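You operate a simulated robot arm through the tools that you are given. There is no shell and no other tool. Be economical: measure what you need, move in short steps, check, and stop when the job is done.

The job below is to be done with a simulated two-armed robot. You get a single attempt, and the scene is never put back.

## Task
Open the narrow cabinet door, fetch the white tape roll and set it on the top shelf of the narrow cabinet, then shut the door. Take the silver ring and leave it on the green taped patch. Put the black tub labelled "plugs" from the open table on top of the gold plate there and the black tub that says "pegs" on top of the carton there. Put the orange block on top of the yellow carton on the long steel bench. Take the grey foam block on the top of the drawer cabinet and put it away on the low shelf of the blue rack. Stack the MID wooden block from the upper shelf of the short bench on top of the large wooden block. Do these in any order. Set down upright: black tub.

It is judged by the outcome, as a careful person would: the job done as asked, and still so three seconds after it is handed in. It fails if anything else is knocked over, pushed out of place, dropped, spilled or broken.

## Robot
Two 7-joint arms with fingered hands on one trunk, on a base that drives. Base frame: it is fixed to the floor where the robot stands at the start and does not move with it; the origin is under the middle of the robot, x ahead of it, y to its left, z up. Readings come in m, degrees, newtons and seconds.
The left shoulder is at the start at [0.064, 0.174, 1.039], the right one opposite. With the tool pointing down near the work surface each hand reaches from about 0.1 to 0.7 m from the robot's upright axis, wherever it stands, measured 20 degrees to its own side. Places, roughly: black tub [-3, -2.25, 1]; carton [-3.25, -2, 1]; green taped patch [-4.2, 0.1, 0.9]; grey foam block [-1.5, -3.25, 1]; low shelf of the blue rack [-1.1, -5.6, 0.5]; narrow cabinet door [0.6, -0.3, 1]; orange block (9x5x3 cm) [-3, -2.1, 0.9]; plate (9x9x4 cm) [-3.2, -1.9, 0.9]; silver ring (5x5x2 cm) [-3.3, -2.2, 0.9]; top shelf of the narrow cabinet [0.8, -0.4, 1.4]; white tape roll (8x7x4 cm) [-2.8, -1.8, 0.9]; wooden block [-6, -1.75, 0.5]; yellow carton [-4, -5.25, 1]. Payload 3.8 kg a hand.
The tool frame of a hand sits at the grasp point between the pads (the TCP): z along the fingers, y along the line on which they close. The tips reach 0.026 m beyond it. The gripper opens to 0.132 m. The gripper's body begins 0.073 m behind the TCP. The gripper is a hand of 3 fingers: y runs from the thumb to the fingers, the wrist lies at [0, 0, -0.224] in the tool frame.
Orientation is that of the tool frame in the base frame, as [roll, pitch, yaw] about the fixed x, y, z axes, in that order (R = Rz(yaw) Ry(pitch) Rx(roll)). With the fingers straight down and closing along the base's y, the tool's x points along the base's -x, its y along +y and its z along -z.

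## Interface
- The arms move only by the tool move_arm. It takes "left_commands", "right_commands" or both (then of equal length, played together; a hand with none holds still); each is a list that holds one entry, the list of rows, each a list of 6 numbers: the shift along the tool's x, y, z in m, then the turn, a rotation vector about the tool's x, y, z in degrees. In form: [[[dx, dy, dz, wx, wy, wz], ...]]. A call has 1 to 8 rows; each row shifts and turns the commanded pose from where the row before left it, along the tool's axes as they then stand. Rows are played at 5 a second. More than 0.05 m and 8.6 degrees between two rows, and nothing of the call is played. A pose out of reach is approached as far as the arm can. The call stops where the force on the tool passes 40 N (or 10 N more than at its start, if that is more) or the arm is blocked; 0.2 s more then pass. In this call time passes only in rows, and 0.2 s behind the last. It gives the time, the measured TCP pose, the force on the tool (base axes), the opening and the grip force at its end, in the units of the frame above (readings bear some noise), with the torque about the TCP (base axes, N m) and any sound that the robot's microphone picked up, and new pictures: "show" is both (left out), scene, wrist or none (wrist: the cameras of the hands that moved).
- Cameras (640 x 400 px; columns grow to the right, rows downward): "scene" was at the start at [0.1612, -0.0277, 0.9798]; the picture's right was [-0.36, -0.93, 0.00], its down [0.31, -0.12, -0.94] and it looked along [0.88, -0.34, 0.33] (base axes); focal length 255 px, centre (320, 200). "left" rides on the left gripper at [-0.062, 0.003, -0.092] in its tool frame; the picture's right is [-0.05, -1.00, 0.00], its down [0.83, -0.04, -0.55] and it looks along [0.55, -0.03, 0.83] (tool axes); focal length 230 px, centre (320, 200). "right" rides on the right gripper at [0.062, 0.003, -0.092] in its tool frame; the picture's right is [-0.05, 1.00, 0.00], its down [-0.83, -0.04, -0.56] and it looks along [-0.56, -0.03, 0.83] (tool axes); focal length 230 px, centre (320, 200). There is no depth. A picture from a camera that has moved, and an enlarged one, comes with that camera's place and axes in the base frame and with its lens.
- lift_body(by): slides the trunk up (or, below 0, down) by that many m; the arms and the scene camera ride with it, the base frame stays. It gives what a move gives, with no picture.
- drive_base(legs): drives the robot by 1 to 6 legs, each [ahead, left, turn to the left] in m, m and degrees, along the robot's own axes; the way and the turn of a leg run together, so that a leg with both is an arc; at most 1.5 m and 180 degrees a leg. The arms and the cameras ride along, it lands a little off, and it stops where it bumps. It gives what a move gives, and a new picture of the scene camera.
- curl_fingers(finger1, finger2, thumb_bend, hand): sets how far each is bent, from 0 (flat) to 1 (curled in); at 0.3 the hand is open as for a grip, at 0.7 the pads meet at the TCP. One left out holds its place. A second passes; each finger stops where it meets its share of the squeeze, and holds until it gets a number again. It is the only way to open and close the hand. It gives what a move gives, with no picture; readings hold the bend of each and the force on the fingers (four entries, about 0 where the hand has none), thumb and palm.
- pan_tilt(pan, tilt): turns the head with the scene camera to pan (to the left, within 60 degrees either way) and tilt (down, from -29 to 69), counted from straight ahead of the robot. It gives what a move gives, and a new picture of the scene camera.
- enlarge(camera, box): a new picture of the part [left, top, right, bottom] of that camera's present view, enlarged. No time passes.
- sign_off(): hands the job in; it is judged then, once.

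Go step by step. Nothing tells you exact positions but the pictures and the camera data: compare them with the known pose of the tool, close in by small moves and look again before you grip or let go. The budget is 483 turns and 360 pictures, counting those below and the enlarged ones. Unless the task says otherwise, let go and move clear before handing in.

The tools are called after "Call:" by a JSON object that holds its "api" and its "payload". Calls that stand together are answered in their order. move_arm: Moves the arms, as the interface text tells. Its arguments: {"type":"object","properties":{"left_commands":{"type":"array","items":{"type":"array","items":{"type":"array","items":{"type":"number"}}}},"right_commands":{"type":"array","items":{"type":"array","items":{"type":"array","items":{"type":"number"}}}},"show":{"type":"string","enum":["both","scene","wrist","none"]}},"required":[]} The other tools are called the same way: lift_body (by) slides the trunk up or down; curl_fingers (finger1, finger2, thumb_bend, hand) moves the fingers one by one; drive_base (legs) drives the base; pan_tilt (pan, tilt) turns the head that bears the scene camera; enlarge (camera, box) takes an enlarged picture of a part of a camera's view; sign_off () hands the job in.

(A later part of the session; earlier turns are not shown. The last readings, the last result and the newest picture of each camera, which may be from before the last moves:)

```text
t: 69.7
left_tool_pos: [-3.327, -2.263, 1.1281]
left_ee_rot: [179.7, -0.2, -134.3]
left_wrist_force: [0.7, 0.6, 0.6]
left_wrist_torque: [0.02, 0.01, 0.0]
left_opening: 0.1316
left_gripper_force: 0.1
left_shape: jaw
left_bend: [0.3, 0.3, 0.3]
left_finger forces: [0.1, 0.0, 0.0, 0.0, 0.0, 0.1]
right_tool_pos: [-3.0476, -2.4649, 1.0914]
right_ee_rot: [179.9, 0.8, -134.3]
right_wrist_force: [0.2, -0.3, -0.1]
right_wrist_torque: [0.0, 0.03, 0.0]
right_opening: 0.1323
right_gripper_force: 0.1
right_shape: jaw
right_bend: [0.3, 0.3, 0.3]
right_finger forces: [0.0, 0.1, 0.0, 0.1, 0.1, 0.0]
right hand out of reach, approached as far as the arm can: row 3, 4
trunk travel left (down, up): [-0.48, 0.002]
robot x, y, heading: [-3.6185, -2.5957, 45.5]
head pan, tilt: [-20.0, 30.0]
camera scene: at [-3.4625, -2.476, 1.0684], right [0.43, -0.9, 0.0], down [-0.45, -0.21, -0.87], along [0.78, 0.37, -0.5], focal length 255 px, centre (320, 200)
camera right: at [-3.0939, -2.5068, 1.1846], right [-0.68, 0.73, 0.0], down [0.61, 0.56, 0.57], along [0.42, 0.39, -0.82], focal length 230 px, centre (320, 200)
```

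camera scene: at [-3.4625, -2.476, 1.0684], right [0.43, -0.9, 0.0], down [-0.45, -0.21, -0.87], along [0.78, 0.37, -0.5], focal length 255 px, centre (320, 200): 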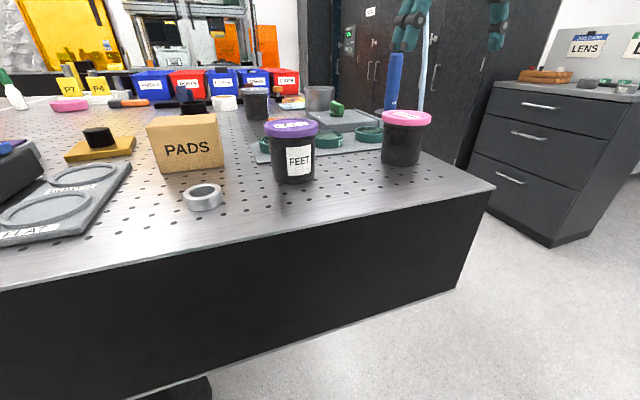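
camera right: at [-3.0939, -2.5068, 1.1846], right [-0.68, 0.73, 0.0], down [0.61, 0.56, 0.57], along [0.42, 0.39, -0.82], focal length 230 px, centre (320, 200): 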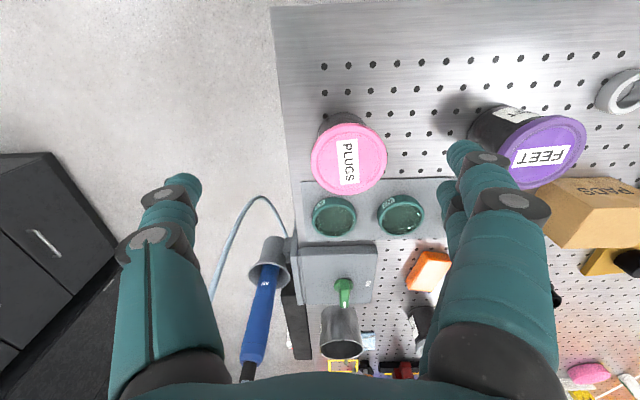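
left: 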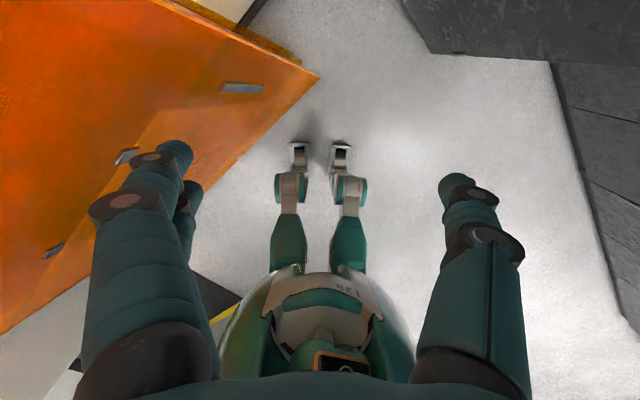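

The tub is about 3 cm further ahead and 2.5 cm to the left of the TCP; the arm is near its reach, so I creep the base ahead a little.

Call:
{"api": "drive_base", "payload": {"legs": [[0.05, 0.0, 0]]}}

Call:
{"api": "enlarge", "payload": {"camera": "right", "box": [0, 0, 640, 400]}}

```text
t: 70.7
left_tool_pos: [-3.2918, -2.2292, 1.1293]
left_ee_rot: [179.7, -0.1, -134.3]
left_wrist_force: [-0.4, 0.3, 0.4]
left_wrist_torque: [0.01, -0.02, 0.0]
left_opening: 0.1318
left_gripper_force: 0.0
left_shape: jaw
left_bend: [0.3, 0.3, 0.3]
left_finger forces: [0.1, 0.0, 0.0, 0.1, 0.0, 0.1]
right_tool_pos: [-3.0148, -2.4302, 1.0952]
right_ee_rot: [179.9, 1.0, -134.2]
right_wrist_force: [-0.4, 0.0, 0.0]
right_wrist_torque: [0.02, 0.0, -0.02]
right_opening: 0.1319
right_gripper_force: 0.0
right_shape: jaw
right_bend: [0.3, 0.3, 0.3]
right_finger forces: [0.1, 0.0, 0.0, 0.0, 0.0, 0.0]
trunk travel left (down, up): [-0.48, 0.002]
robot x, y, heading: [-3.5873, -2.5582, 45.6]
head pan, tilt: [-20.0, 30.0]
camera scene: at [-3.4297, -2.4415, 1.0691], right [0.43, -0.9, 0.0], down [-0.45, -0.21, -0.87], along [0.78, 0.37, -0.5], focal length 255 px, centre (320, 200)
```

scene: 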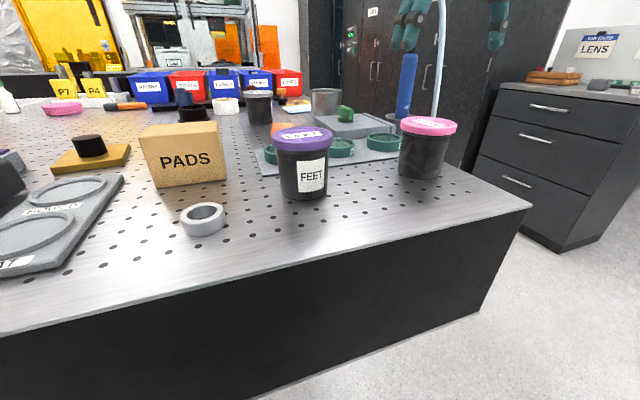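

```text
1.00 times, centred on (320, 200) of right (not enlarged: the box is as wide or as high as the picture)
camera zoom: at [-3.0617, -2.472, 1.1867], right [-0.68, 0.73, 0.0], down [0.6, 0.56, 0.57], along [0.42, 0.39, -0.82], focal length 230 px, centre (320, 200)
```

zoom: 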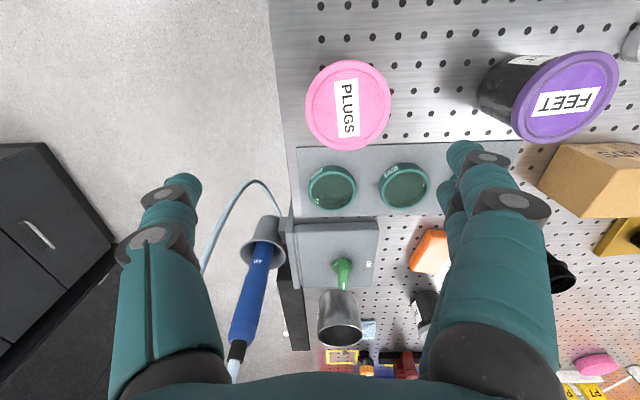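

Lid centre now measured at (-3.044,-2.423). I centre and lower to the rim.

Call:
{"api": "move_arm", "payload": {"right_commands": [[[0.015, 0.026, 0, 0, 0, 0], [0, 0, 0.045, 0, 0, 0], [0, 0, 0.045, 0, 0, 0], [0, 0, 0.032, 0, 0, 0]]], "show": "both"}}

```text
t: 71.7
left_tool_pos: [-3.2929, -2.2293, 1.1292]
left_ee_rot: [179.8, -0.2, -134.3]
left_wrist_force: [0.3, 0.1, 0.6]
left_wrist_torque: [0.01, 0.0, -0.02]
left_opening: 0.1319
left_gripper_force: 0.1
left_shape: jaw
left_bend: [0.3, 0.3, 0.3]
left_finger forces: [0.0, 0.1, 0.1, 0.0, 0.1, 0.0]
right_tool_pos: [-3.0474, -2.439, 0.9764]
right_ee_rot: [180.0, 1.0, -134.3]
right_wrist_force: [-0.2, -0.1, 0.5]
right_wrist_torque: [-0.03, -0.01, 0.01]
right_opening: 0.132
right_gripper_force: 0.1
right_shape: jaw
right_bend: [0.3, 0.3, 0.3]
right_finger forces: [0.1, 0.0, 0.0, 0.0, 0.1, 0.0]
right hand out of reach, approached as far as the arm can: row 3, 4
trunk travel left (down, up): [-0.48, 0.002]
robot x, y, heading: [-3.5848, -2.5586, 45.7]
head pan, tilt: [-20.0, 30.0]
camera scene: at [-3.4292, -2.4413, 1.0687], right [0.43, -0.9, 0.0], down [-0.45, -0.21, -0.87], along [0.78, 0.37, -0.5], focal length 255 px, centre (320, 200)
camera right: at [-3.0945, -2.481, 1.0683], right [-0.68, 0.73, 0.0], down [0.6, 0.56, 0.57], along [0.42, 0.39, -0.82], focal length 230 px, centre (320, 200)
```

scene: 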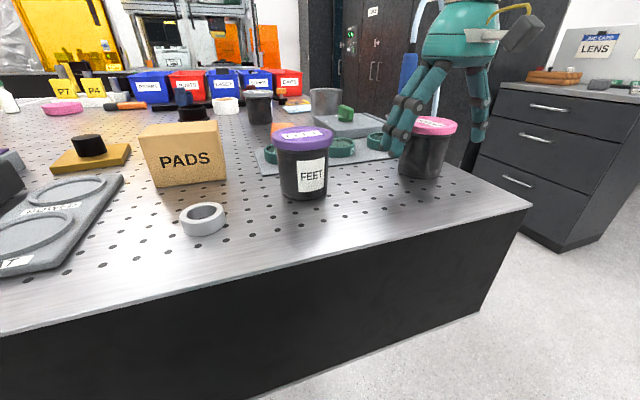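
right: 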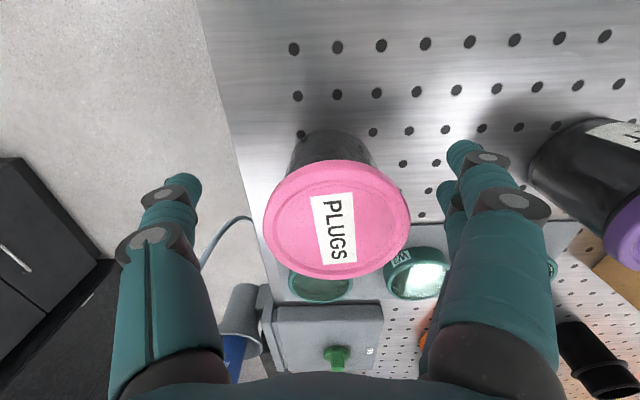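

The tub is ~1.2 cm ahead of TCP. I creep the base by that much.

Call:
{"api": "drive_base", "payload": {"legs": [[0.018, 0.0, 0]]}}

Call:
{"api": "move_arm", "payload": {"right_commands": [[[0, 0.006, 0.004, 0, 0, 0]]], "show": "wrist"}}

```text
t: 72.4
left_tool_pos: [-3.2832, -2.218, 1.1298]
left_ee_rot: [179.9, -0.1, -134.4]
left_wrist_force: [-1.0, -0.2, -0.8]
left_wrist_torque: [0.02, 0.0, 0.0]
left_opening: 0.1317
left_gripper_force: 0.0
left_shape: jaw
left_bend: [0.3, 0.3, 0.3]
left_finger forces: [0.0, 0.1, 0.0, 0.0, 0.0, 0.1]
right_tool_pos: [-3.0365, -2.427, 0.9785]
right_ee_rot: [179.9, 1.1, -134.2]
right_wrist_force: [-0.3, -0.5, 0.3]
right_wrist_torque: [0.02, -0.01, -0.02]
right_opening: 0.1317
right_gripper_force: 0.0
right_shape: jaw
right_bend: [0.3, 0.3, 0.3]
right_finger forces: [0.0, 0.0, 0.1, 0.0, 0.1, 0.0]
trunk travel left (down, up): [-0.48, 0.002]
robot x, y, heading: [-3.5757, -2.549, 45.8]
head pan, tilt: [-20.0, 30.0]
camera scene: at [-3.4181, -2.4297, 1.0692], right [0.43, -0.9, 0.0], down [-0.45, -0.21, -0.87], along [0.78, 0.37, -0.5], focal length 255 px, centre (320, 200)
```

scene: 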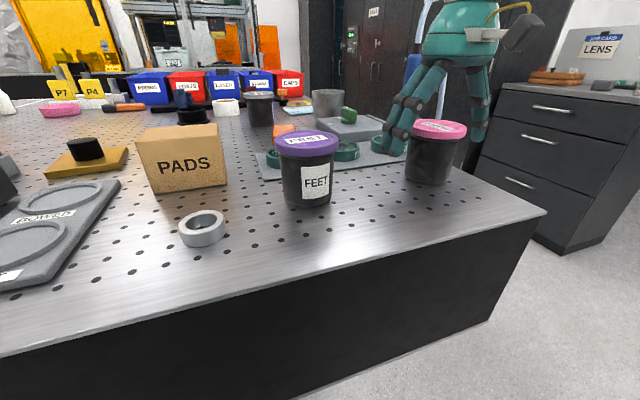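

```text
t: 72.8
left_tool_pos: [-3.282, -2.2166, 1.1297]
left_ee_rot: [179.8, -0.2, -134.4]
left_wrist_force: [-0.2, -0.3, 0.4]
left_wrist_torque: [0.03, -0.02, 0.02]
left_opening: 0.1321
left_gripper_force: 0.0
left_shape: jaw
left_bend: [0.3, 0.3, 0.3]
left_finger forces: [0.1, 0.1, 0.1, 0.0, 0.0, 0.0]
right_tool_pos: [-3.0412, -2.4251, 0.9744]
right_ee_rot: [179.8, 1.1, -134.2]
right_wrist_force: [0.0, 0.0, -0.1]
right_wrist_torque: [0.04, -0.01, 0.01]
right_opening: 0.1318
right_gripper_force: 0.1
right_shape: jaw
right_bend: [0.3, 0.3, 0.3]
right_finger forces: [0.0, 0.0, 0.0, 0.0, 0.0, 0.0]
right hand out of reach, approached as far as the arm can: row 1
trunk travel left (down, up): [-0.48, 0.002]
robot x, y, heading: [-3.5707, -2.5477, 45.7]
head pan, tilt: [-20.0, 30.0]
camera right: at [-3.0879, -2.4686, 1.0663], right [-0.68, 0.73, 0.0], down [0.6, 0.56, 0.57], along [0.42, 0.39, -0.82], focal length 230 px, centre (320, 200)
```

right: 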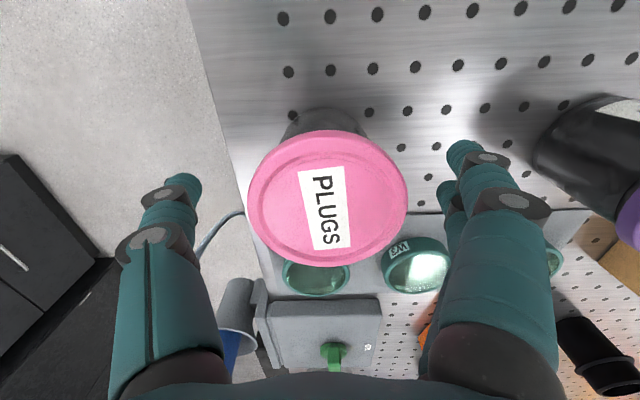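

Centered on the lid. Close the fingers on the rim.

Call:
{"api": "curl_fingers", "payload": {"hand": "right", "finger1": 0.55, "finger2": 0.55, "thumb_bend": 0.55}}

```text
t: 73.8
left_tool_pos: [-3.2812, -2.217, 1.1306]
left_ee_rot: [180.0, -0.1, -134.3]
left_wrist_force: [-0.1, 0.3, 0.7]
left_wrist_torque: [0.01, 0.04, -0.04]
left_opening: 0.132
left_gripper_force: 0.2
left_shape: jaw
left_bend: [0.3, 0.3, 0.3]
left_finger forces: [0.0, 0.1, 0.0, 0.1, 0.1, 0.0]
right_tool_pos: [-3.0405, -2.4246, 0.9744]
right_ee_rot: [179.8, 1.0, -134.2]
right_wrist_force: [0.3, -1.0, -0.5]
right_wrist_torque: [-0.02, 0.01, 0.03]
right_opening: 0.0608
right_gripper_force: 4.3
right_shape: fingers
right_bend: [0.52, 0.52, 0.53]
right_finger forces: [2.1, 2.2, 0.0, 0.0, 4.3, 0.1]
trunk travel left (down, up): [-0.48, 0.002]
robot x, y, heading: [-3.5723, -2.5461, 45.4]
head pan, tilt: [-20.0, 30.0]
```

Call:
{"api": "curl_fingers", "payload": {"hand": "right", "finger1": 0.7, "finger2": 0.7, "thumb_bend": 0.7}}

Call:
{"api": "move_arm", "payload": {"right_commands": [[[0, 0, -0.02, 0, 0, 0], [0, 0, -0.03, 0, 0, 0]]], "show": "both"}}

```text
t: 74.8
left_tool_pos: [-3.279, -2.2169, 1.1297]
left_ee_rot: [179.9, -0.2, -134.4]
left_wrist_force: [0.1, 0.2, 0.6]
left_wrist_torque: [0.01, 0.01, -0.03]
left_opening: 0.1319
left_gripper_force: 0.0
left_shape: jaw
left_bend: [0.3, 0.3, 0.3]
left_finger forces: [0.0, 0.0, 0.0, 0.0, 0.0, 0.0]
right_tool_pos: [-3.0403, -2.4255, 0.9733]
right_ee_rot: [179.8, 1.0, -134.2]
right_wrist_force: [0.8, 1.5, -0.7]
right_wrist_torque: [-0.03, -0.03, -0.01]
right_opening: 0.0582
right_gripper_force: 22.7
right_shape: fingers
right_bend: [0.52, 0.52, 0.6]
right_finger forces: [11.1, 11.3, 0.1, 0.1, 22.3, 0.1]
trunk travel left (down, up): [-0.48, 0.002]
robot x, y, heading: [-3.5721, -2.5451, 45.5]
head pan, tilt: [-20.0, 30.0]
```

```text
t: 75.4
left_tool_pos: [-3.2816, -2.217, 1.1283]
left_ee_rot: [180.0, -0.1, -134.4]
left_wrist_force: [0.8, -0.1, 1.2]
left_wrist_torque: [0.0, -0.01, 0.02]
left_opening: 0.1319
left_gripper_force: 0.0
left_shape: jaw
left_bend: [0.3, 0.3, 0.3]
left_finger forces: [0.0, 0.0, 0.0, 0.0, 0.0, 0.0]
right_tool_pos: [-3.0399, -2.4261, 1.0248]
right_ee_rot: [179.9, 1.0, -134.3]
right_wrist_force: [0.4, -0.2, -1.0]
right_wrist_torque: [0.0, -0.01, -0.03]
right_opening: 0.0579
right_gripper_force: 22.2
right_shape: fingers
right_bend: [0.52, 0.52, 0.6]
right_finger forces: [11.1, 11.3, 0.0, 0.0, 22.2, 0.0]
trunk travel left (down, up): [-0.48, 0.002]
robot x, y, heading: [-3.574, -2.5423, 45.6]
head pan, tilt: [-20.0, 30.0]
camera scene: at [-3.4174, -2.4288, 1.0688], right [0.43, -0.9, 0.0], down [-0.45, -0.21, -0.87], along [0.78, 0.37, -0.5], focal length 255 px, centre (320, 200)
camera right: at [-3.0877, -2.4674, 1.1168], right [-0.68, 0.73, 0.0], down [0.6, 0.56, 0.57], along [0.42, 0.39, -0.82], focal length 230 px, centre (320, 200)
```

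scene: 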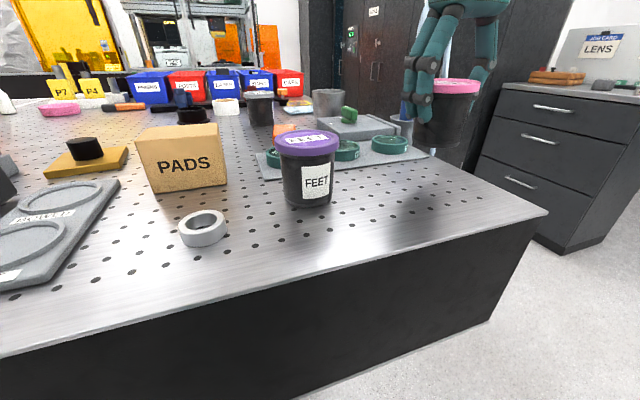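
right: 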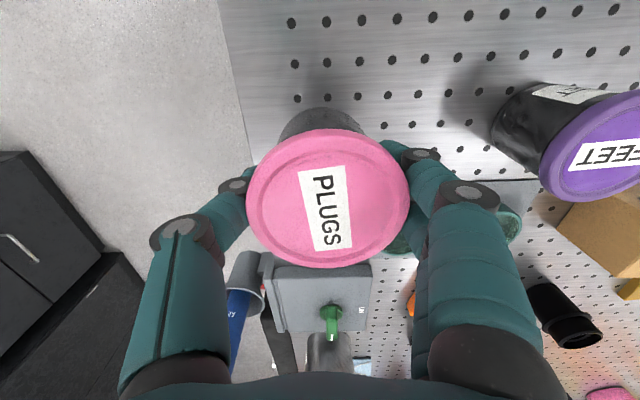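

Lifted cleanly. I raise it a bit more and meanwhile test how far the left arm reaches at this trunk height.

Call:
{"api": "move_arm", "payload": {"right_commands": [[[0, 0, -0.03, 0, 0, 0], [0, 0, -0.03, 0, 0, 0], [0.04, 0, 0, 0, 0, 0], [0.04, 0, 0, 0, 0, 0], [0.04, 0, 0, 0, 0, 0], [0.04, 0, 0, 0, 0, 0]]], "left_commands": [[[-0.04, 0.0, 0, 0, 0, 0], [-0.04, 0.0, 0, 0, 0, 0], [-0.04, 0.0, 0, 0, 0, 0], [-0.04, 0.0, 0, 0, 0, 0], [-0.04, 0.0, 0, 0, 0, 0], [-0.04, 0.0, 0, 0, 0, 0]]], "show": "none"}}

```text
t: 76.8
left_tool_pos: [-3.1849, -2.082, 1.1182]
left_ee_rot: [179.7, 0.0, -134.5]
left_wrist_force: [-0.5, -0.6, 0.2]
left_wrist_torque: [0.04, -0.01, 0.02]
left_opening: 0.1322
left_gripper_force: 0.0
left_shape: jaw
left_bend: [0.3, 0.3, 0.3]
left_finger forces: [0.1, 0.1, 0.0, 0.0, 0.0, 0.1]
left hand out of reach, approached as far as the arm can: row 4, 5, 6
right_tool_pos: [-3.1533, -2.5452, 1.0797]
right_ee_rot: [179.7, 1.1, -134.3]
right_wrist_force: [-0.1, -0.6, -0.8]
right_wrist_torque: [0.02, -0.02, 0.02]
right_opening: 0.0578
right_gripper_force: 21.5
right_shape: fingers
right_bend: [0.52, 0.52, 0.6]
right_finger forces: [10.8, 11.2, 0.0, 0.1, 22.0, 0.1]
trunk travel left (down, up): [-0.48, 0.002]
robot x, y, heading: [-3.5735, -2.5403, 45.6]
head pan, tilt: [-20.0, 30.0]
```

Left reach about 0.6 m ahead. I retract the left hand and strafe left so the gold plate lies in front of the right shoulder.

Call:
{"api": "move_arm", "payload": {"left_commands": [[[0.04, 0.0, 0, 0, 0, 0], [0.04, 0.0, 0, 0, 0, 0], [0.04, 0.0, 0, 0, 0, 0], [0.04, 0.0, 0, 0, 0, 0], [0.04, 0.0, 0, 0, 0, 0], [0.04, 0.0, 0, 0, 0, 0], [0.04, 0.0, 0, 0, 0, 0]]], "show": "none"}}

Call:
{"api": "drive_base", "payload": {"legs": [[0, 0.36, 0]]}}

```text
t: 78.4
left_tool_pos: [-3.3819, -2.2833, 1.1158]
left_ee_rot: [179.8, -0.1, -134.4]
left_wrist_force: [0.8, -0.1, 0.3]
left_wrist_torque: [-0.02, -0.04, -0.02]
left_opening: 0.1317
left_gripper_force: 0.0
left_shape: jaw
left_bend: [0.3, 0.3, 0.3]
left_finger forces: [0.1, 0.0, 0.0, 0.0, 0.0, 0.0]
right_tool_pos: [-3.1533, -2.5426, 1.0804]
right_ee_rot: [179.8, 1.0, -134.3]
right_wrist_force: [-0.2, -0.7, -0.9]
right_wrist_torque: [0.01, 0.01, 0.0]
right_opening: 0.0574
right_gripper_force: 22.2
right_shape: fingers
right_bend: [0.52, 0.52, 0.6]
right_finger forces: [10.9, 11.2, 0.0, 0.0, 22.0, 0.1]
trunk travel left (down, up): [-0.48, 0.002]
robot x, y, heading: [-3.5719, -2.5456, 45.5]
head pan, tilt: [-20.0, 30.0]
```

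```text
t: 82.1
left_tool_pos: [-3.6359, -2.0313, 1.1166]
left_ee_rot: [179.9, -0.1, -134.3]
left_wrist_force: [0.9, 0.1, 0.0]
left_wrist_torque: [-0.01, 0.01, 0.0]
left_opening: 0.1319
left_gripper_force: 0.1
left_shape: jaw
left_bend: [0.3, 0.3, 0.3]
left_finger forces: [0.0, 0.1, 0.0, 0.0, 0.1, 0.0]
right_tool_pos: [-3.4066, -2.2902, 1.0803]
right_ee_rot: [179.8, 1.1, -134.2]
right_wrist_force: [0.3, -1.5, -0.4]
right_wrist_torque: [-0.04, 0.0, 0.01]
right_opening: 0.0579
right_gripper_force: 22.2
right_shape: fingers
right_bend: [0.52, 0.52, 0.6]
right_finger forces: [10.8, 11.1, 0.0, 0.1, 21.9, 0.0]
trunk travel left (down, up): [-0.48, 0.002]
robot x, y, heading: [-3.8301, -2.2935, 45.3]
head pan, tilt: [-20.0, 30.0]
camera scene: at [-3.6717, -2.1782, 1.0686], right [0.43, -0.9, 0.0], down [-0.45, -0.22, -0.87], along [0.78, 0.37, -0.5], focal length 255 px, centre (320, 200)
```

scene: 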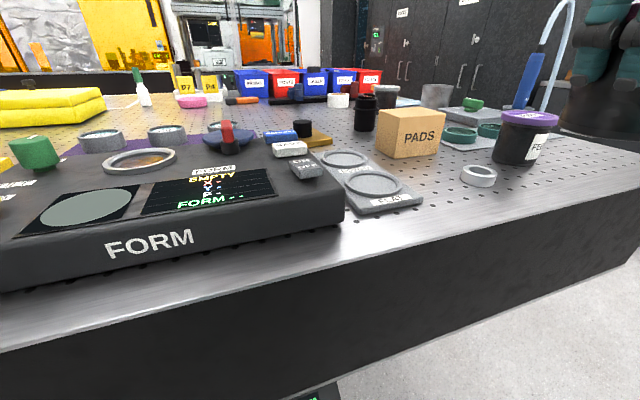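

The plate is at about (-3.225,-1.928), knob top z≈0.945. I creep the base a bit closer and extend the right arm toward it.

Call:
{"api": "drive_base", "payload": {"legs": [[0.06, 0, 0]]}}

Call:
{"api": "move_arm", "payload": {"right_commands": [[[0, 0.04, 0, 0, 0, 0], [-0.03, 0.03, 0, 0, 0, 0], [-0.04, 0.03, 0, 0, 0, 0], [-0.04, 0.03, 0, 0, 0, 0], [-0.045, 0.0, 0, 0, 0, 0], [-0.045, 0.0, 0, 0, 0, 0], [-0.045, 0.0, 0, 0, 0, 0], [-0.045, 0.0, 0, 0, 0, 0]]], "show": "both"}}

```text
t: 83.1
left_tool_pos: [-3.5953, -1.9909, 1.1161]
left_ee_rot: [180.0, -0.1, -134.5]
left_wrist_force: [-0.1, -0.3, -0.2]
left_wrist_torque: [-0.03, 0.0, 0.03]
left_opening: 0.1324
left_gripper_force: 0.1
left_shape: jaw
left_bend: [0.3, 0.3, 0.3]
left_finger forces: [0.0, 0.0, 0.0, 0.0, 0.0, 0.0]
right_tool_pos: [-3.3683, -2.249, 1.0806]
right_ee_rot: [179.9, 1.1, -134.2]
right_wrist_force: [-1.2, 1.0, -0.2]
right_wrist_torque: [0.02, 0.01, 0.01]
right_opening: 0.0578
right_gripper_force: 22.4
right_shape: fingers
right_bend: [0.52, 0.52, 0.6]
right_finger forces: [10.9, 11.1, 0.0, 0.0, 21.9, 0.1]
trunk travel left (down, up): [-0.48, 0.002]
robot x, y, heading: [-3.7877, -2.252, 45.6]
head pan, tilt: [-20.0, 30.0]
camera scene: at [-3.631, -2.137, 1.0688], right [0.43, -0.9, 0.0], down [-0.45, -0.22, -0.87], along [0.78, 0.37, -0.5], focal length 255 px, centre (320, 200)
```

scene: 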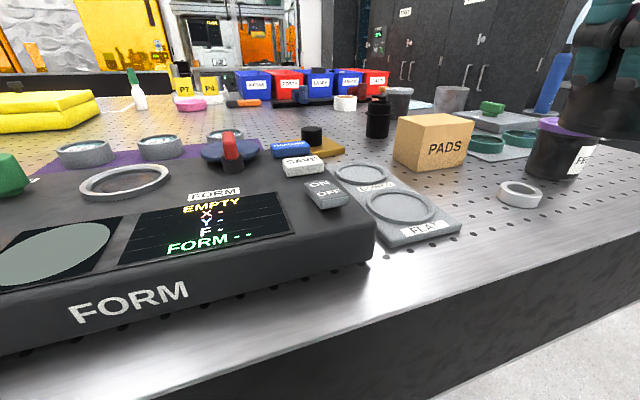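

```text
t: 84.9
left_tool_pos: [-3.5957, -1.991, 1.1165]
left_ee_rot: [179.9, -0.1, -134.4]
left_wrist_force: [0.0, 0.0, -0.5]
left_wrist_torque: [0.0, 0.0, 0.01]
left_opening: 0.1319
left_gripper_force: 0.1
left_shape: jaw
left_bend: [0.3, 0.3, 0.3]
left_finger forces: [0.0, 0.0, 0.1, 0.0, 0.0, 0.0]
right_tool_pos: [-3.3192, -2.1029, 1.0981]
right_ee_rot: [179.7, 0.9, -134.1]
right_wrist_force: [-0.4, -0.7, -1.7]
right_wrist_torque: [0.0, -0.03, -0.02]
right_opening: 0.0576
right_gripper_force: 21.9
right_shape: fingers
right_bend: [0.52, 0.52, 0.6]
right_finger forces: [10.6, 11.0, 0.0, 0.0, 21.5, 0.1]
right hand out of reach, approached as far as the arm can: row 4, 5, 6, 7, 8
trunk travel left (down, up): [-0.48, 0.002]
robot x, y, heading: [-3.7853, -2.2533, 45.7]
head pan, tilt: [-20.0, 30.0]
camera scene: at [-3.631, -2.137, 1.0686], right [0.43, -0.9, 0.0], down [-0.45, -0.22, -0.87], along [0.78, 0.37, -0.5], focal length 255 px, centre (320, 200)
camera right: at [-3.3663, -2.1441, 1.1901], right [-0.68, 0.73, 0.0], down [0.6, 0.56, 0.57], along [0.41, 0.39, -0.82], focal length 230 px, centre (320, 200)
```

scene: 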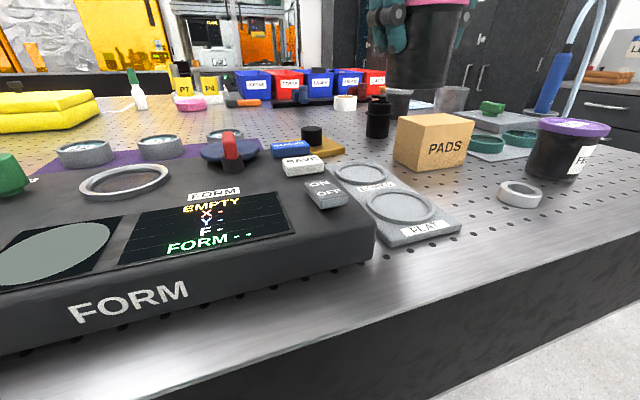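
right: 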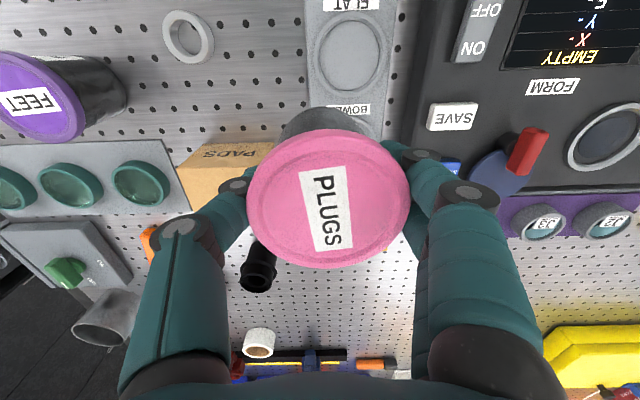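

The right arm only reaches ~0.43 ahead in this wrist yaw (thumb outward). I pull back and test turning the hand about its own axis.

Call:
{"api": "move_arm", "payload": {"right_commands": [[[0.045, 0, 0, 0, 0, 0], [0.045, 0, 0, 0, 0, 0], [0, 0, 0, 0, 0, 8.5], [0, 0, 0, 0, 0, 8.5], [0, 0, 0, 0, 0, 8.5], [0, 0, 0, 0, 0, 8.5], [0, 0, 0, 0, 0, 8.5], [0, 0, 0, 0, 0, 8.5]]], "show": "none"}}

```text
t: 86.7
left_tool_pos: [-3.5946, -1.992, 1.1172]
left_ee_rot: [179.9, -0.1, -134.4]
left_wrist_force: [0.0, -0.3, -0.4]
left_wrist_torque: [0.0, 0.0, 0.0]
left_opening: 0.132
left_gripper_force: 0.1
left_shape: jaw
left_bend: [0.3, 0.3, 0.3]
left_finger forces: [0.0, 0.0, 0.0, 0.0, 0.0, 0.1]
right_tool_pos: [-3.3826, -2.1688, 1.0968]
right_ee_rot: [179.2, 0.5, 174.6]
right_wrist_force: [-1.0, -0.8, -0.7]
right_wrist_torque: [-0.01, 0.04, -0.01]
right_opening: 0.0577
right_gripper_force: 21.4
right_shape: fingers
right_bend: [0.52, 0.52, 0.6]
right_finger forces: [10.5, 10.9, 0.2, 0.0, 21.4, 0.0]
trunk travel left (down, up): [-0.48, 0.002]
robot x, y, heading: [-3.7853, -2.254, 45.4]
head pan, tilt: [-20.0, 30.0]
```

Call:
{"api": "move_arm", "payload": {"right_commands": [[[0, 0, 0, 0, 0, 8.5], [0, 0, 0, 0, 0, 8.5], [0, 0, 0, 0, 0, 8.5], [0, 0, 0, 0, 0, 8.5], [0, 0, 0, 0, 0, 8.5], [0, 0, 0, 0, 0, 8.5], [0, 0, 0, 0, 0, 8.5], [0, 0, 0, 0, 0, 8.5]]], "show": "scene"}}

```text
t: 88.5
left_tool_pos: [-3.595, -1.9913, 1.1166]
left_ee_rot: [179.8, 0.0, -134.4]
left_wrist_force: [-0.2, 0.2, -0.1]
left_wrist_torque: [0.02, 0.0, 0.01]
left_opening: 0.132
left_gripper_force: 0.0
left_shape: jaw
left_bend: [0.3, 0.3, 0.3]
left_finger forces: [0.0, 0.0, 0.1, 0.1, 0.1, 0.0]
right_tool_pos: [-3.3818, -2.1677, 1.0966]
right_ee_rot: [179.2, -0.6, 106.7]
right_wrist_force: [0.7, -0.3, -1.2]
right_wrist_torque: [-0.01, 0.01, 0.02]
right_opening: 0.0578
right_gripper_force: 21.5
right_shape: fingers
right_bend: [0.52, 0.52, 0.6]
right_finger forces: [10.6, 11.0, 0.0, 0.1, 21.3, 0.0]
trunk travel left (down, up): [-0.48, 0.002]
robot x, y, heading: [-3.7891, -2.2538, 45.5]
head pan, tilt: [-20.0, 30.0]
camera scene: at [-3.631, -2.1369, 1.0686], right [0.43, -0.9, 0.0], down [-0.45, -0.22, -0.87], along [0.78, 0.37, -0.5], focal length 255 px, centre (320, 200)
```

scene: 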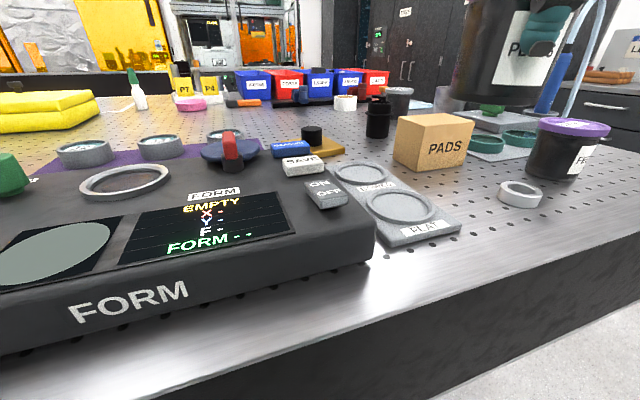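

The wrist turns freely. Try extending toward the plate in this yaw.

Call:
{"api": "move_arm", "payload": {"right_commands": [[[0.031, 0.0365, 0, 0, 0, 0], [0.031, 0.0365, 0, 0, 0, 0], [0.031, 0.0365, 0, 0, 0, 0], [0.031, 0.0365, 0, 0, 0, 0], [0.031, 0.0365, 0, 0, 0, 0], [0.031, 0.0365, 0, 0, 0, 0]]], "show": "scene"}}

```text
t: 89.9
left_tool_pos: [-3.5951, -1.9913, 1.1171]
left_ee_rot: [179.9, -0.1, -134.5]
left_wrist_force: [-0.2, -0.5, 0.5]
left_wrist_torque: [0.01, 0.0, -0.01]
left_opening: 0.1316
left_gripper_force: 0.0
left_shape: jaw
left_bend: [0.3, 0.3, 0.3]
left_finger forces: [0.0, 0.1, 0.1, 0.1, 0.1, 0.0]
right_tool_pos: [-3.279, -2.1076, 1.127]
right_ee_rot: [179.2, -0.6, 106.9]
right_wrist_force: [-0.3, -0.1, -0.9]
right_wrist_torque: [0.01, -0.01, 0.0]
right_opening: 0.0575
right_gripper_force: 22.0
right_shape: fingers
right_bend: [0.52, 0.52, 0.6]
right_finger forces: [10.7, 11.1, 0.0, 0.1, 21.4, 0.1]
right hand out of reach, approached as far as the arm can: row 2, 3, 4, 5, 6
trunk travel left (down, up): [-0.48, 0.002]
robot x, y, heading: [-3.7872, -2.2532, 45.8]
head pan, tilt: [-20.0, 30.0]
camera scene: at [-3.6309, -2.137, 1.0685], right [0.43, -0.9, 0.0], down [-0.45, -0.22, -0.87], along [0.78, 0.37, -0.5], focal length 255 px, centre (320, 200)
```

scene: 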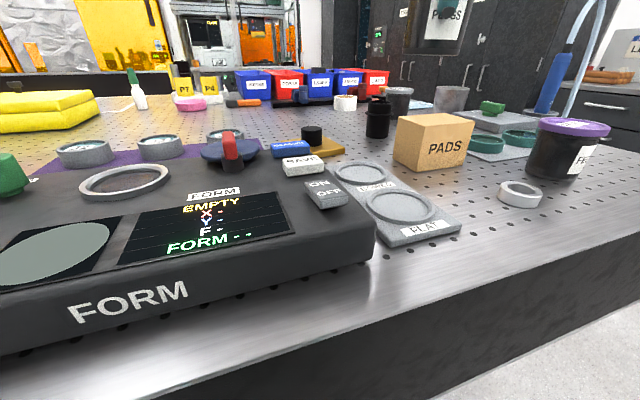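

Limited again at ~0.46 ahead. I suspect trunk height/arm configuration; I'll retract, raise the hand, and lower the trunk, then retry.

Call:
{"api": "move_arm", "payload": {"right_commands": [[[-0.031, -0.0365, -0.02, 0, 0, 0], [-0.031, -0.0365, -0.03, 0, 0, 0], [0, 0, -0.04, 0, 0, 0], [0, 0, -0.04, 0, 0, 0]]], "show": "none"}}

Call:
{"api": "lift_body", "payload": {"by": -0.12}}

```text
refused: row 1 steps farther than a row can; nothing moved
```

```text
t: 91.4
left_tool_pos: [-3.5968, -1.9905, 0.9968]
left_ee_rot: [179.9, 0.0, -134.4]
left_wrist_force: [0.1, -0.5, 0.1]
left_wrist_torque: [0.01, -0.01, -0.01]
left_opening: 0.1317
left_gripper_force: 0.0
left_shape: jaw
left_bend: [0.3, 0.3, 0.3]
left_finger forces: [0.1, 0.1, 0.1, 0.0, 0.0, 0.0]
right_tool_pos: [-3.2807, -2.1078, 1.0103]
right_ee_rot: [179.2, -0.6, 106.8]
right_wrist_force: [-0.2, 0.1, -0.9]
right_wrist_torque: [0.0, 0.03, 0.02]
right_opening: 0.0572
right_gripper_force: 21.4
right_shape: fingers
right_bend: [0.52, 0.52, 0.62]
right_finger forces: [11.0, 10.5, 0.0, 0.0, 20.3, 0.0]
trunk travel left (down, up): [-0.36, 0.122]
robot x, y, heading: [-3.7877, -2.2501, 45.2]
head pan, tilt: [-20.0, 30.0]
```

The hand step was too big and refused while the trunk still went down; I check for contact.

Call:
{"api": "enlarge", "payload": {"camera": "scene", "box": [0, 0, 640, 400]}}

```text
1.00 times, centred on (320, 200) of scene (not enlarged: the box is as wide or as high as the picture)
camera zoom: at [-3.6423, -2.148, 0.9136], right [0.43, -0.9, 0.0], down [-0.45, -0.22, -0.87], along [0.78, 0.37, -0.5], focal length 255 px, centre (320, 200)
```

zoom: 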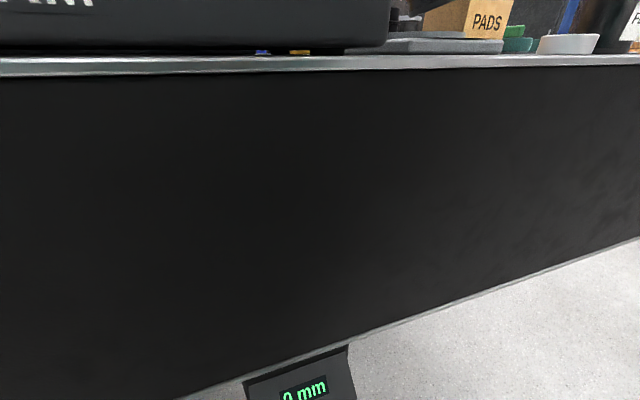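

Nothing touched as far as seen (table top z≈0.905). Raise both hands.

Call:
{"api": "move_arm", "payload": {"right_commands": [[[0, 0, -0.045, 0, 0, 0], [0, 0, -0.045, 0, 0, 0]]], "left_commands": [[[0, 0, -0.045, 0, 0, 0], [0, 0, -0.045, 0, 0, 0]]], "show": "none"}}

Call:
{"api": "pan_tilt", "payload": {"pan": -20, "tilt": 0}}

```text
t: 92.0
left_tool_pos: [-3.5934, -1.9914, 1.0879]
left_ee_rot: [179.9, -0.1, -134.4]
left_wrist_force: [0.6, 0.7, -0.2]
left_wrist_torque: [0.0, 0.03, 0.01]
left_opening: 0.1317
left_gripper_force: 0.0
left_shape: jaw
left_bend: [0.3, 0.3, 0.3]
left_finger forces: [0.0, 0.1, 0.0, 0.0, 0.0, 0.0]
right_tool_pos: [-3.2817, -2.1089, 1.0997]
right_ee_rot: [179.2, -0.6, 106.8]
right_wrist_force: [-0.3, -0.2, -1.2]
right_wrist_torque: [-0.01, -0.03, 0.01]
right_opening: 0.0573
right_gripper_force: 20.7
right_shape: fingers
right_bend: [0.52, 0.52, 0.62]
right_finger forces: [10.9, 10.6, 0.0, 0.0, 20.3, 0.1]
trunk travel left (down, up): [-0.36, 0.122]
robot x, y, heading: [-3.7883, -2.2491, 45.5]
head pan, tilt: [-20.0, 30.0]
```

```text
t: 93.0
left_tool_pos: [-3.5926, -1.9904, 1.0875]
left_ee_rot: [179.8, -0.1, -134.4]
left_wrist_force: [-0.1, 0.6, 0.6]
left_wrist_torque: [-0.02, -0.03, 0.0]
left_opening: 0.132
left_gripper_force: 0.0
left_shape: jaw
left_bend: [0.3, 0.3, 0.3]
left_finger forces: [0.0, 0.0, 0.0, 0.0, 0.1, 0.0]
right_tool_pos: [-3.2803, -2.1077, 1.0989]
right_ee_rot: [179.2, -0.6, 106.8]
right_wrist_force: [-0.2, 0.3, -0.9]
right_wrist_torque: [-0.01, -0.01, -0.01]
right_opening: 0.057
right_gripper_force: 21.2
right_shape: fingers
right_bend: [0.52, 0.52, 0.62]
right_finger forces: [10.9, 10.6, 0.0, 0.0, 20.2, 0.0]
trunk travel left (down, up): [-0.36, 0.122]
robot x, y, heading: [-3.7853, -2.2526, 45.6]
head pan, tilt: [-20.0, 0.0]
camera scene: at [-3.6423, -2.1482, 0.9618], right [0.43, -0.9, 0.0], down [0.0, 0.0, -1.0], along [0.9, 0.43, 0.0], focal length 255 px, centre (320, 200)
```

scene: 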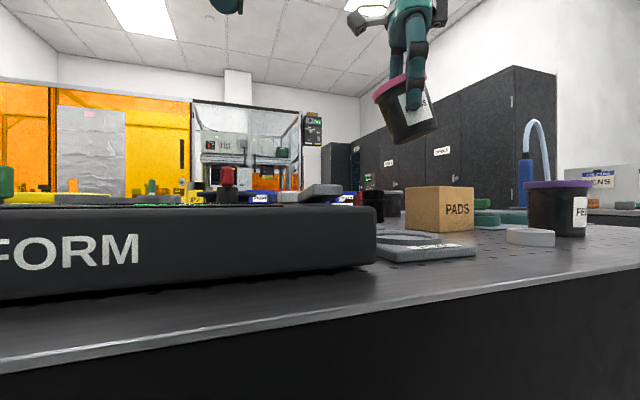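

The tub got tilted in the grip (it probably brushed the carton). I test the reach with the lower trunk now.

Call:
{"api": "move_arm", "payload": {"right_commands": [[[0.0, 0, -0.03, 0, 0, 0], [0.031, 0.0365, 0, 0, 0, 0], [0.031, 0.0365, 0, 0, 0, 0], [0.031, 0.0365, 0, 0, 0, 0]]], "show": "none"}}

```text
t: 94.0
left_tool_pos: [-3.5921, -1.9905, 1.0865]
left_ee_rot: [179.9, -0.2, -134.4]
left_wrist_force: [0.8, 0.0, -0.5]
left_wrist_torque: [0.0, 0.04, 0.01]
left_opening: 0.1316
left_gripper_force: 0.0
left_shape: jaw
left_bend: [0.3, 0.3, 0.3]
left_finger forces: [0.0, 0.1, 0.0, 0.0, 0.0, 0.0]
right_tool_pos: [-3.2335, -2.07, 1.1221]
right_ee_rot: [179.2, -0.6, 106.6]
right_wrist_force: [-0.1, -0.2, -0.9]
right_wrist_torque: [0.02, 0.01, 0.02]
right_opening: 0.0572
right_gripper_force: 20.9
right_shape: fingers
right_bend: [0.52, 0.52, 0.62]
right_finger forces: [10.8, 10.5, 0.0, 0.0, 20.0, 0.0]
right hand out of reach, approached as far as the arm can: row 3, 4
trunk travel left (down, up): [-0.36, 0.122]
robot x, y, heading: [-3.7879, -2.2559, 45.9]
head pan, tilt: [-20.0, 0.0]
```

Call:
{"api": "move_arm", "payload": {"right_commands": [[[0, 0, 0, 0, 0, 8.5], [0, 0, 0, 0, 0, 8.5], [0, 0, 0, 0, 0, 8.5], [0, 0, 0, 0, 0, 8.5], [0, 0, 0, 0, 0, 8.5], [0, 0, 0, 0, 0, 8.5], [0, 0, 0, 0, 0, 8.5]]], "show": "none"}}

```text
t: 95.5
left_tool_pos: [-3.5927, -1.9911, 1.0872]
left_ee_rot: [179.8, -0.1, -134.4]
left_wrist_force: [-0.2, 0.7, -0.6]
left_wrist_torque: [0.04, 0.0, 0.03]
left_opening: 0.132
left_gripper_force: 0.0
left_shape: jaw
left_bend: [0.3, 0.3, 0.3]
left_finger forces: [0.0, 0.0, 0.1, 0.0, 0.1, 0.0]
right_tool_pos: [-3.2327, -2.0704, 1.1208]
right_ee_rot: [-179.9, -0.9, 47.2]
right_wrist_force: [0.6, -0.2, -0.9]
right_wrist_torque: [-0.01, -0.02, 0.0]
right_opening: 0.0575
right_gripper_force: 20.7
right_shape: fingers
right_bend: [0.52, 0.52, 0.62]
right_finger forces: [10.8, 10.4, 0.1, 0.0, 20.0, 0.0]
trunk travel left (down, up): [-0.36, 0.122]
robot x, y, heading: [-3.7884, -2.2542, 45.6]
head pan, tilt: [-20.0, 0.0]
```

Call:
{"api": "move_arm", "payload": {"right_commands": [[[0.04, -0.02, 0, 0, 0, 0], [0.04, -0.02, 0, 0, 0, 0], [0.04, -0.02, 0, 0, 0, 0], [0.04, -0.02, 0, 0, 0, 0]]], "show": "none"}}

```text
t: 96.5
left_tool_pos: [-3.5936, -1.9909, 1.0866]
left_ee_rot: [180.0, -0.2, -134.4]
left_wrist_force: [-0.9, 0.6, -0.7]
left_wrist_torque: [0.05, 0.04, 0.02]
left_opening: 0.1319
left_gripper_force: 0.1
left_shape: jaw
left_bend: [0.3, 0.3, 0.3]
left_finger forces: [0.0, 0.1, 0.0, 0.0, 0.1, 0.1]
right_tool_pos: [-3.2186, -2.0647, 1.103]
right_ee_rot: [-179.9, -1.1, 47.3]
right_wrist_force: [0.7, 1.0, -1.3]
right_wrist_torque: [-0.01, 0.0, 0.02]
right_opening: 0.0572
right_gripper_force: 20.8
right_shape: fingers
right_bend: [0.52, 0.52, 0.62]
right_finger forces: [10.8, 10.5, 0.0, 0.0, 20.0, 0.1]
right hand out of reach, approached as far as the arm can: row 1, 2, 3, 4
trunk travel left (down, up): [-0.36, 0.122]
robot x, y, heading: [-3.7881, -2.256, 45.3]
head pan, tilt: [-20.0, 0.0]
```

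The yaw makes no difference, but the tub's top leans ahead ~17°, so tilting the hand back by 17° both levels the tub and adds reach. I do that and look.

Call:
{"api": "move_arm", "payload": {"right_commands": [[[-0.03, 0, 0, 0, 8.5, 0], [-0.03, 0, 0, 0, 8.5, 0]]], "show": "scene"}}

```text
t: 97.2
left_tool_pos: [-3.5931, -1.9905, 1.0873]
left_ee_rot: [179.8, -0.1, -134.4]
left_wrist_force: [0.6, 0.6, 0.8]
left_wrist_torque: [0.04, 0.03, 0.0]
left_opening: 0.1319
left_gripper_force: 0.0
left_shape: jaw
left_bend: [0.3, 0.3, 0.3]
left_finger forces: [0.1, 0.1, 0.0, 0.0, 0.0, 0.0]
right_tool_pos: [-3.2608, -2.1096, 1.097]
right_ee_rot: [-179.8, -17.9, 47.3]
right_wrist_force: [0.4, 0.6, -1.7]
right_wrist_torque: [-0.02, 0.02, -0.01]
right_opening: 0.0569
right_gripper_force: 20.4
right_shape: fingers
right_bend: [0.52, 0.52, 0.62]
right_finger forces: [10.8, 10.4, 0.1, 0.0, 19.9, 0.0]
trunk travel left (down, up): [-0.36, 0.122]
robot x, y, heading: [-3.7878, -2.2499, 45.8]
head pan, tilt: [-20.0, 0.0]
camera scene: at [-3.6425, -2.1487, 0.962], right [0.43, -0.9, 0.0], down [0.0, 0.0, -1.0], along [0.9, 0.43, 0.0], focal length 255 px, centre (320, 200)
```

scene: 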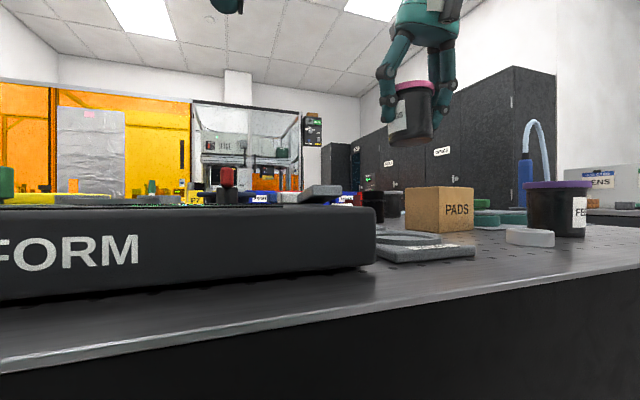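

Looks upright from here. Extend toward the plate.

Call:
{"api": "move_arm", "payload": {"right_commands": [[[0.0376, -0.024, 0.0121, 0, 0, 0], [0.0376, -0.024, 0.0121, 0, 0, 0], [0.0376, -0.024, 0.0121, 0, 0, 0], [0.0376, -0.024, 0.0121, 0, 0, 0]]], "show": "none"}}

```text
t: 98.2
left_tool_pos: [-3.5938, -1.9908, 1.0869]
left_ee_rot: [179.9, 0.0, -134.5]
left_wrist_force: [-0.2, 0.2, -1.0]
left_wrist_torque: [0.03, 0.06, 0.0]
left_opening: 0.132
left_gripper_force: 0.1
left_shape: jaw
left_bend: [0.3, 0.3, 0.3]
left_finger forces: [0.0, 0.0, 0.0, 0.1, 0.1, 0.0]
right_tool_pos: [-3.2398, -2.0078, 1.0988]
right_ee_rot: [-179.9, -18.0, 47.3]
right_wrist_force: [-0.1, 0.1, -1.6]
right_wrist_torque: [-0.01, -0.01, -0.01]
right_opening: 0.0572
right_gripper_force: 20.1
right_shape: fingers
right_bend: [0.52, 0.52, 0.62]
right_finger forces: [10.6, 10.5, 0.0, 0.0, 19.8, 0.0]
right hand out of reach, approached as far as the arm can: row 3, 4
trunk travel left (down, up): [-0.36, 0.122]
robot x, y, heading: [-3.7865, -2.2535, 45.5]
head pan, tilt: [-20.0, 0.0]
```

Call:
{"api": "move_arm", "payload": {"right_commands": [[[0, -0.045, 0, 0, 0, 0], [0, -0.045, 0, 0, 0, 0], [0.0376, 0, 0.0121, 0, 0, 0], [0.0376, 0, 0.0121, 0, 0, 0], [0.0376, 0, 0.0121, 0, 0, 0]]], "show": "none"}}

```text
t: 99.3
left_tool_pos: [-3.5927, -1.9912, 1.0874]
left_ee_rot: [179.9, -0.1, -134.3]
left_wrist_force: [-0.1, -0.5, -0.7]
left_wrist_torque: [0.02, -0.01, 0.02]
left_opening: 0.132
left_gripper_force: 0.0
left_shape: jaw
left_bend: [0.3, 0.3, 0.3]
left_finger forces: [0.1, 0.1, 0.0, 0.0, 0.1, 0.0]
right_tool_pos: [-3.2476, -2.0008, 1.0978]
right_ee_rot: [-179.9, -17.9, 47.3]
right_wrist_force: [-1.1, 0.9, -1.4]
right_wrist_torque: [-0.03, 0.02, -0.01]
right_opening: 0.0571
right_gripper_force: 20.3
right_shape: fingers
right_bend: [0.52, 0.52, 0.62]
right_finger forces: [10.8, 10.1, 0.0, 0.0, 19.8, 0.0]
right hand out of reach, approached as far as the arm can: row 1, 2, 3, 4, 5
trunk travel left (down, up): [-0.36, 0.122]
robot x, y, heading: [-3.7893, -2.2565, 45.4]
head pan, tilt: [-20.0, 0.0]
```

It sticks at a joint limit. I pull back, then shift inward, then extend.

Call:
{"api": "move_arm", "payload": {"right_commands": [[[-0.0376, 0, -0.0121, 0, 0, 0], [-0.0376, 0, -0.0121, 0, 0, 0], [-0.0376, 0, -0.0121, 0, 0, 0], [0, -0.045, 0, 0, 0, 0], [0, -0.045, 0, 0, 0, 0], [0, -0.045, 0, 0, 0, 0]]], "show": "none"}}

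Call:
{"api": "move_arm", "payload": {"right_commands": [[[0.0376, 0, 0.0121, 0, 0, 0], [0.0376, 0, 0.0121, 0, 0, 0], [0.0376, 0, 0.0121, 0, 0, 0], [0.0376, 0, 0.0121, 0, 0, 0], [0.0376, 0, 0.0121, 0, 0, 0]]], "show": "none"}}

```text
t: 100.8
left_tool_pos: [-3.5932, -1.9922, 1.0865]
left_ee_rot: [179.9, -0.1, -134.4]
left_wrist_force: [-0.2, -0.5, 0.6]
left_wrist_torque: [-0.01, -0.07, 0.0]
left_opening: 0.1321
left_gripper_force: 0.0
left_shape: jaw
left_bend: [0.3, 0.3, 0.3]
left_finger forces: [0.1, 0.0, 0.0, 0.0, 0.0, 0.0]
right_tool_pos: [-3.3925, -2.031, 1.1014]
right_ee_rot: [179.9, -18.0, 47.4]
right_wrist_force: [0.2, -0.1, -1.5]
right_wrist_torque: [-0.02, -0.01, -0.03]
right_opening: 0.0574
right_gripper_force: 20.4
right_shape: fingers
right_bend: [0.52, 0.52, 0.62]
right_finger forces: [10.7, 10.0, 0.0, 0.0, 19.7, 0.1]
right hand out of reach, approached as far as the arm can: row 5, 6
trunk travel left (down, up): [-0.36, 0.122]
robot x, y, heading: [-3.7878, -2.2544, 45.5]
head pan, tilt: [-20.0, 0.0]
```

```text
t: 102.0
left_tool_pos: [-3.5933, -1.991, 1.0877]
left_ee_rot: [179.9, -0.2, -134.4]
left_wrist_force: [1.0, -0.4, -0.4]
left_wrist_torque: [0.0, 0.0, 0.01]
left_opening: 0.132
left_gripper_force: 0.1
left_shape: jaw
left_bend: [0.3, 0.3, 0.3]
left_finger forces: [0.1, 0.1, 0.0, 0.0, 0.0, 0.0]
right_tool_pos: [-3.34, -2.0138, 1.1093]
right_ee_rot: [-179.7, -18.0, 47.1]
right_wrist_force: [0.4, 0.1, -1.0]
right_wrist_torque: [0.03, 0.02, 0.02]
right_opening: 0.0572
right_gripper_force: 20.3
right_shape: fingers
right_bend: [0.52, 0.52, 0.62]
right_finger forces: [10.9, 9.9, 0.1, 0.1, 19.6, 0.0]
right hand out of reach, approached as far as the arm can: row 1, 2, 3, 4, 5
trunk travel left (down, up): [-0.36, 0.122]
robot x, y, heading: [-3.7863, -2.2559, 45.8]
head pan, tilt: [-20.0, 0.0]
```

Inner lateral is worse; outward is better. I shift the base left 8 cm and ahead 3 cm so the plate sits ~0.25 right.

Call:
{"api": "drive_base", "payload": {"legs": [[0.03, 0.09, 0]]}}

Call:
{"api": "move_arm", "payload": {"right_commands": [[[0, 0.045, 0, 0, 0, 0], [0, 0.045, 0, 0, 0, 0], [0.0376, 0.01, 0.0121, 0, 0, 0], [0.0376, 0, 0.0121, 0, 0, 0], [0.0376, 0, 0.0121, 0, 0, 0], [0.0376, 0, 0.0121, 0, 0, 0]]], "show": "scene"}}

```text
t: 103.4
left_tool_pos: [-3.6366, -1.9066, 1.087]
left_ee_rot: [179.9, 0.0, -134.4]
left_wrist_force: [-0.6, 0.1, 0.0]
left_wrist_torque: [0.0, 0.01, 0.0]
left_opening: 0.1319
left_gripper_force: 0.1
left_shape: jaw
left_bend: [0.3, 0.3, 0.3]
left_finger forces: [0.0, 0.1, 0.1, 0.0, 0.1, 0.0]
right_tool_pos: [-3.3826, -1.9303, 1.1085]
right_ee_rot: [-179.7, -18.1, 47.0]
right_wrist_force: [-0.6, -0.8, -1.3]
right_wrist_torque: [0.0, -0.01, -0.02]
right_opening: 0.0573
right_gripper_force: 20.2
right_shape: fingers
right_bend: [0.52, 0.52, 0.62]
right_finger forces: [10.8, 9.8, 0.1, 0.1, 19.6, 0.0]
trunk travel left (down, up): [-0.36, 0.122]
robot x, y, heading: [-3.8338, -2.1669, 45.4]
head pan, tilt: [-20.0, 0.0]
camera scene: at [-3.6862, -2.0635, 0.9619], right [0.43, -0.9, 0.0], down [0.0, 0.0, -1.0], along [0.9, 0.43, 0.0], focal length 255 px, centre (320, 200)
```

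scene: 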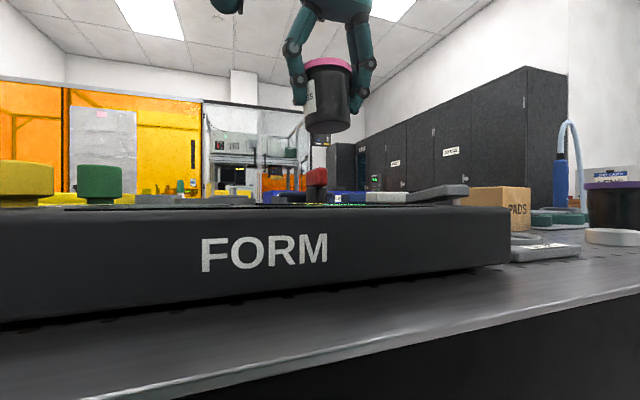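

```text
t: 104.8
left_tool_pos: [-3.6378, -1.9071, 1.0867]
left_ee_rot: [179.9, 0.0, -134.3]
left_wrist_force: [0.3, 0.0, 0.5]
left_wrist_torque: [0.01, 0.02, 0.01]
left_opening: 0.1321
left_gripper_force: 0.0
left_shape: jaw
left_bend: [0.3, 0.3, 0.3]
left_finger forces: [0.0, 0.0, 0.0, 0.0, 0.1, 0.0]
right_tool_pos: [-3.2428, -1.9247, 1.1103]
right_ee_rot: [-179.6, -18.2, 46.9]
right_wrist_force: [0.4, 0.2, -0.6]
right_wrist_torque: [-0.01, -0.01, -0.02]
right_opening: 0.0573
right_gripper_force: 19.6
right_shape: fingers
right_bend: [0.52, 0.52, 0.62]
right_finger forces: [10.6, 9.9, 0.1, 0.0, 19.5, 0.1]
right hand out of reach, approached as far as the arm can: row 5, 6
trunk travel left (down, up): [-0.36, 0.122]
robot x, y, heading: [-3.8304, -2.1664, 45.7]
head pan, tilt: [-20.0, 0.0]
camera scene: at [-3.6867, -2.064, 0.9621], right [0.43, -0.9, 0.0], down [0.0, 0.0, -1.0], along [0.9, 0.43, 0.0], focal length 255 px, centre (320, 200)
```

scene: 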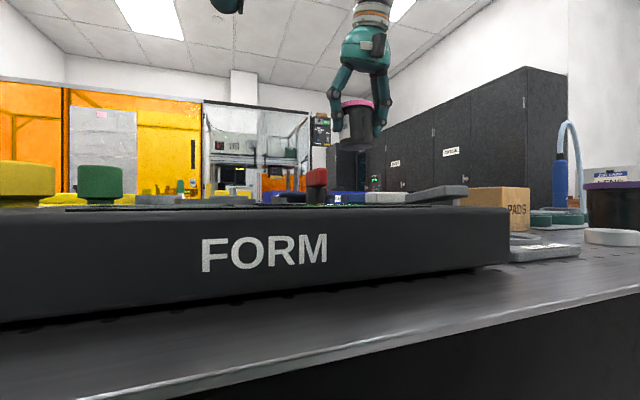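

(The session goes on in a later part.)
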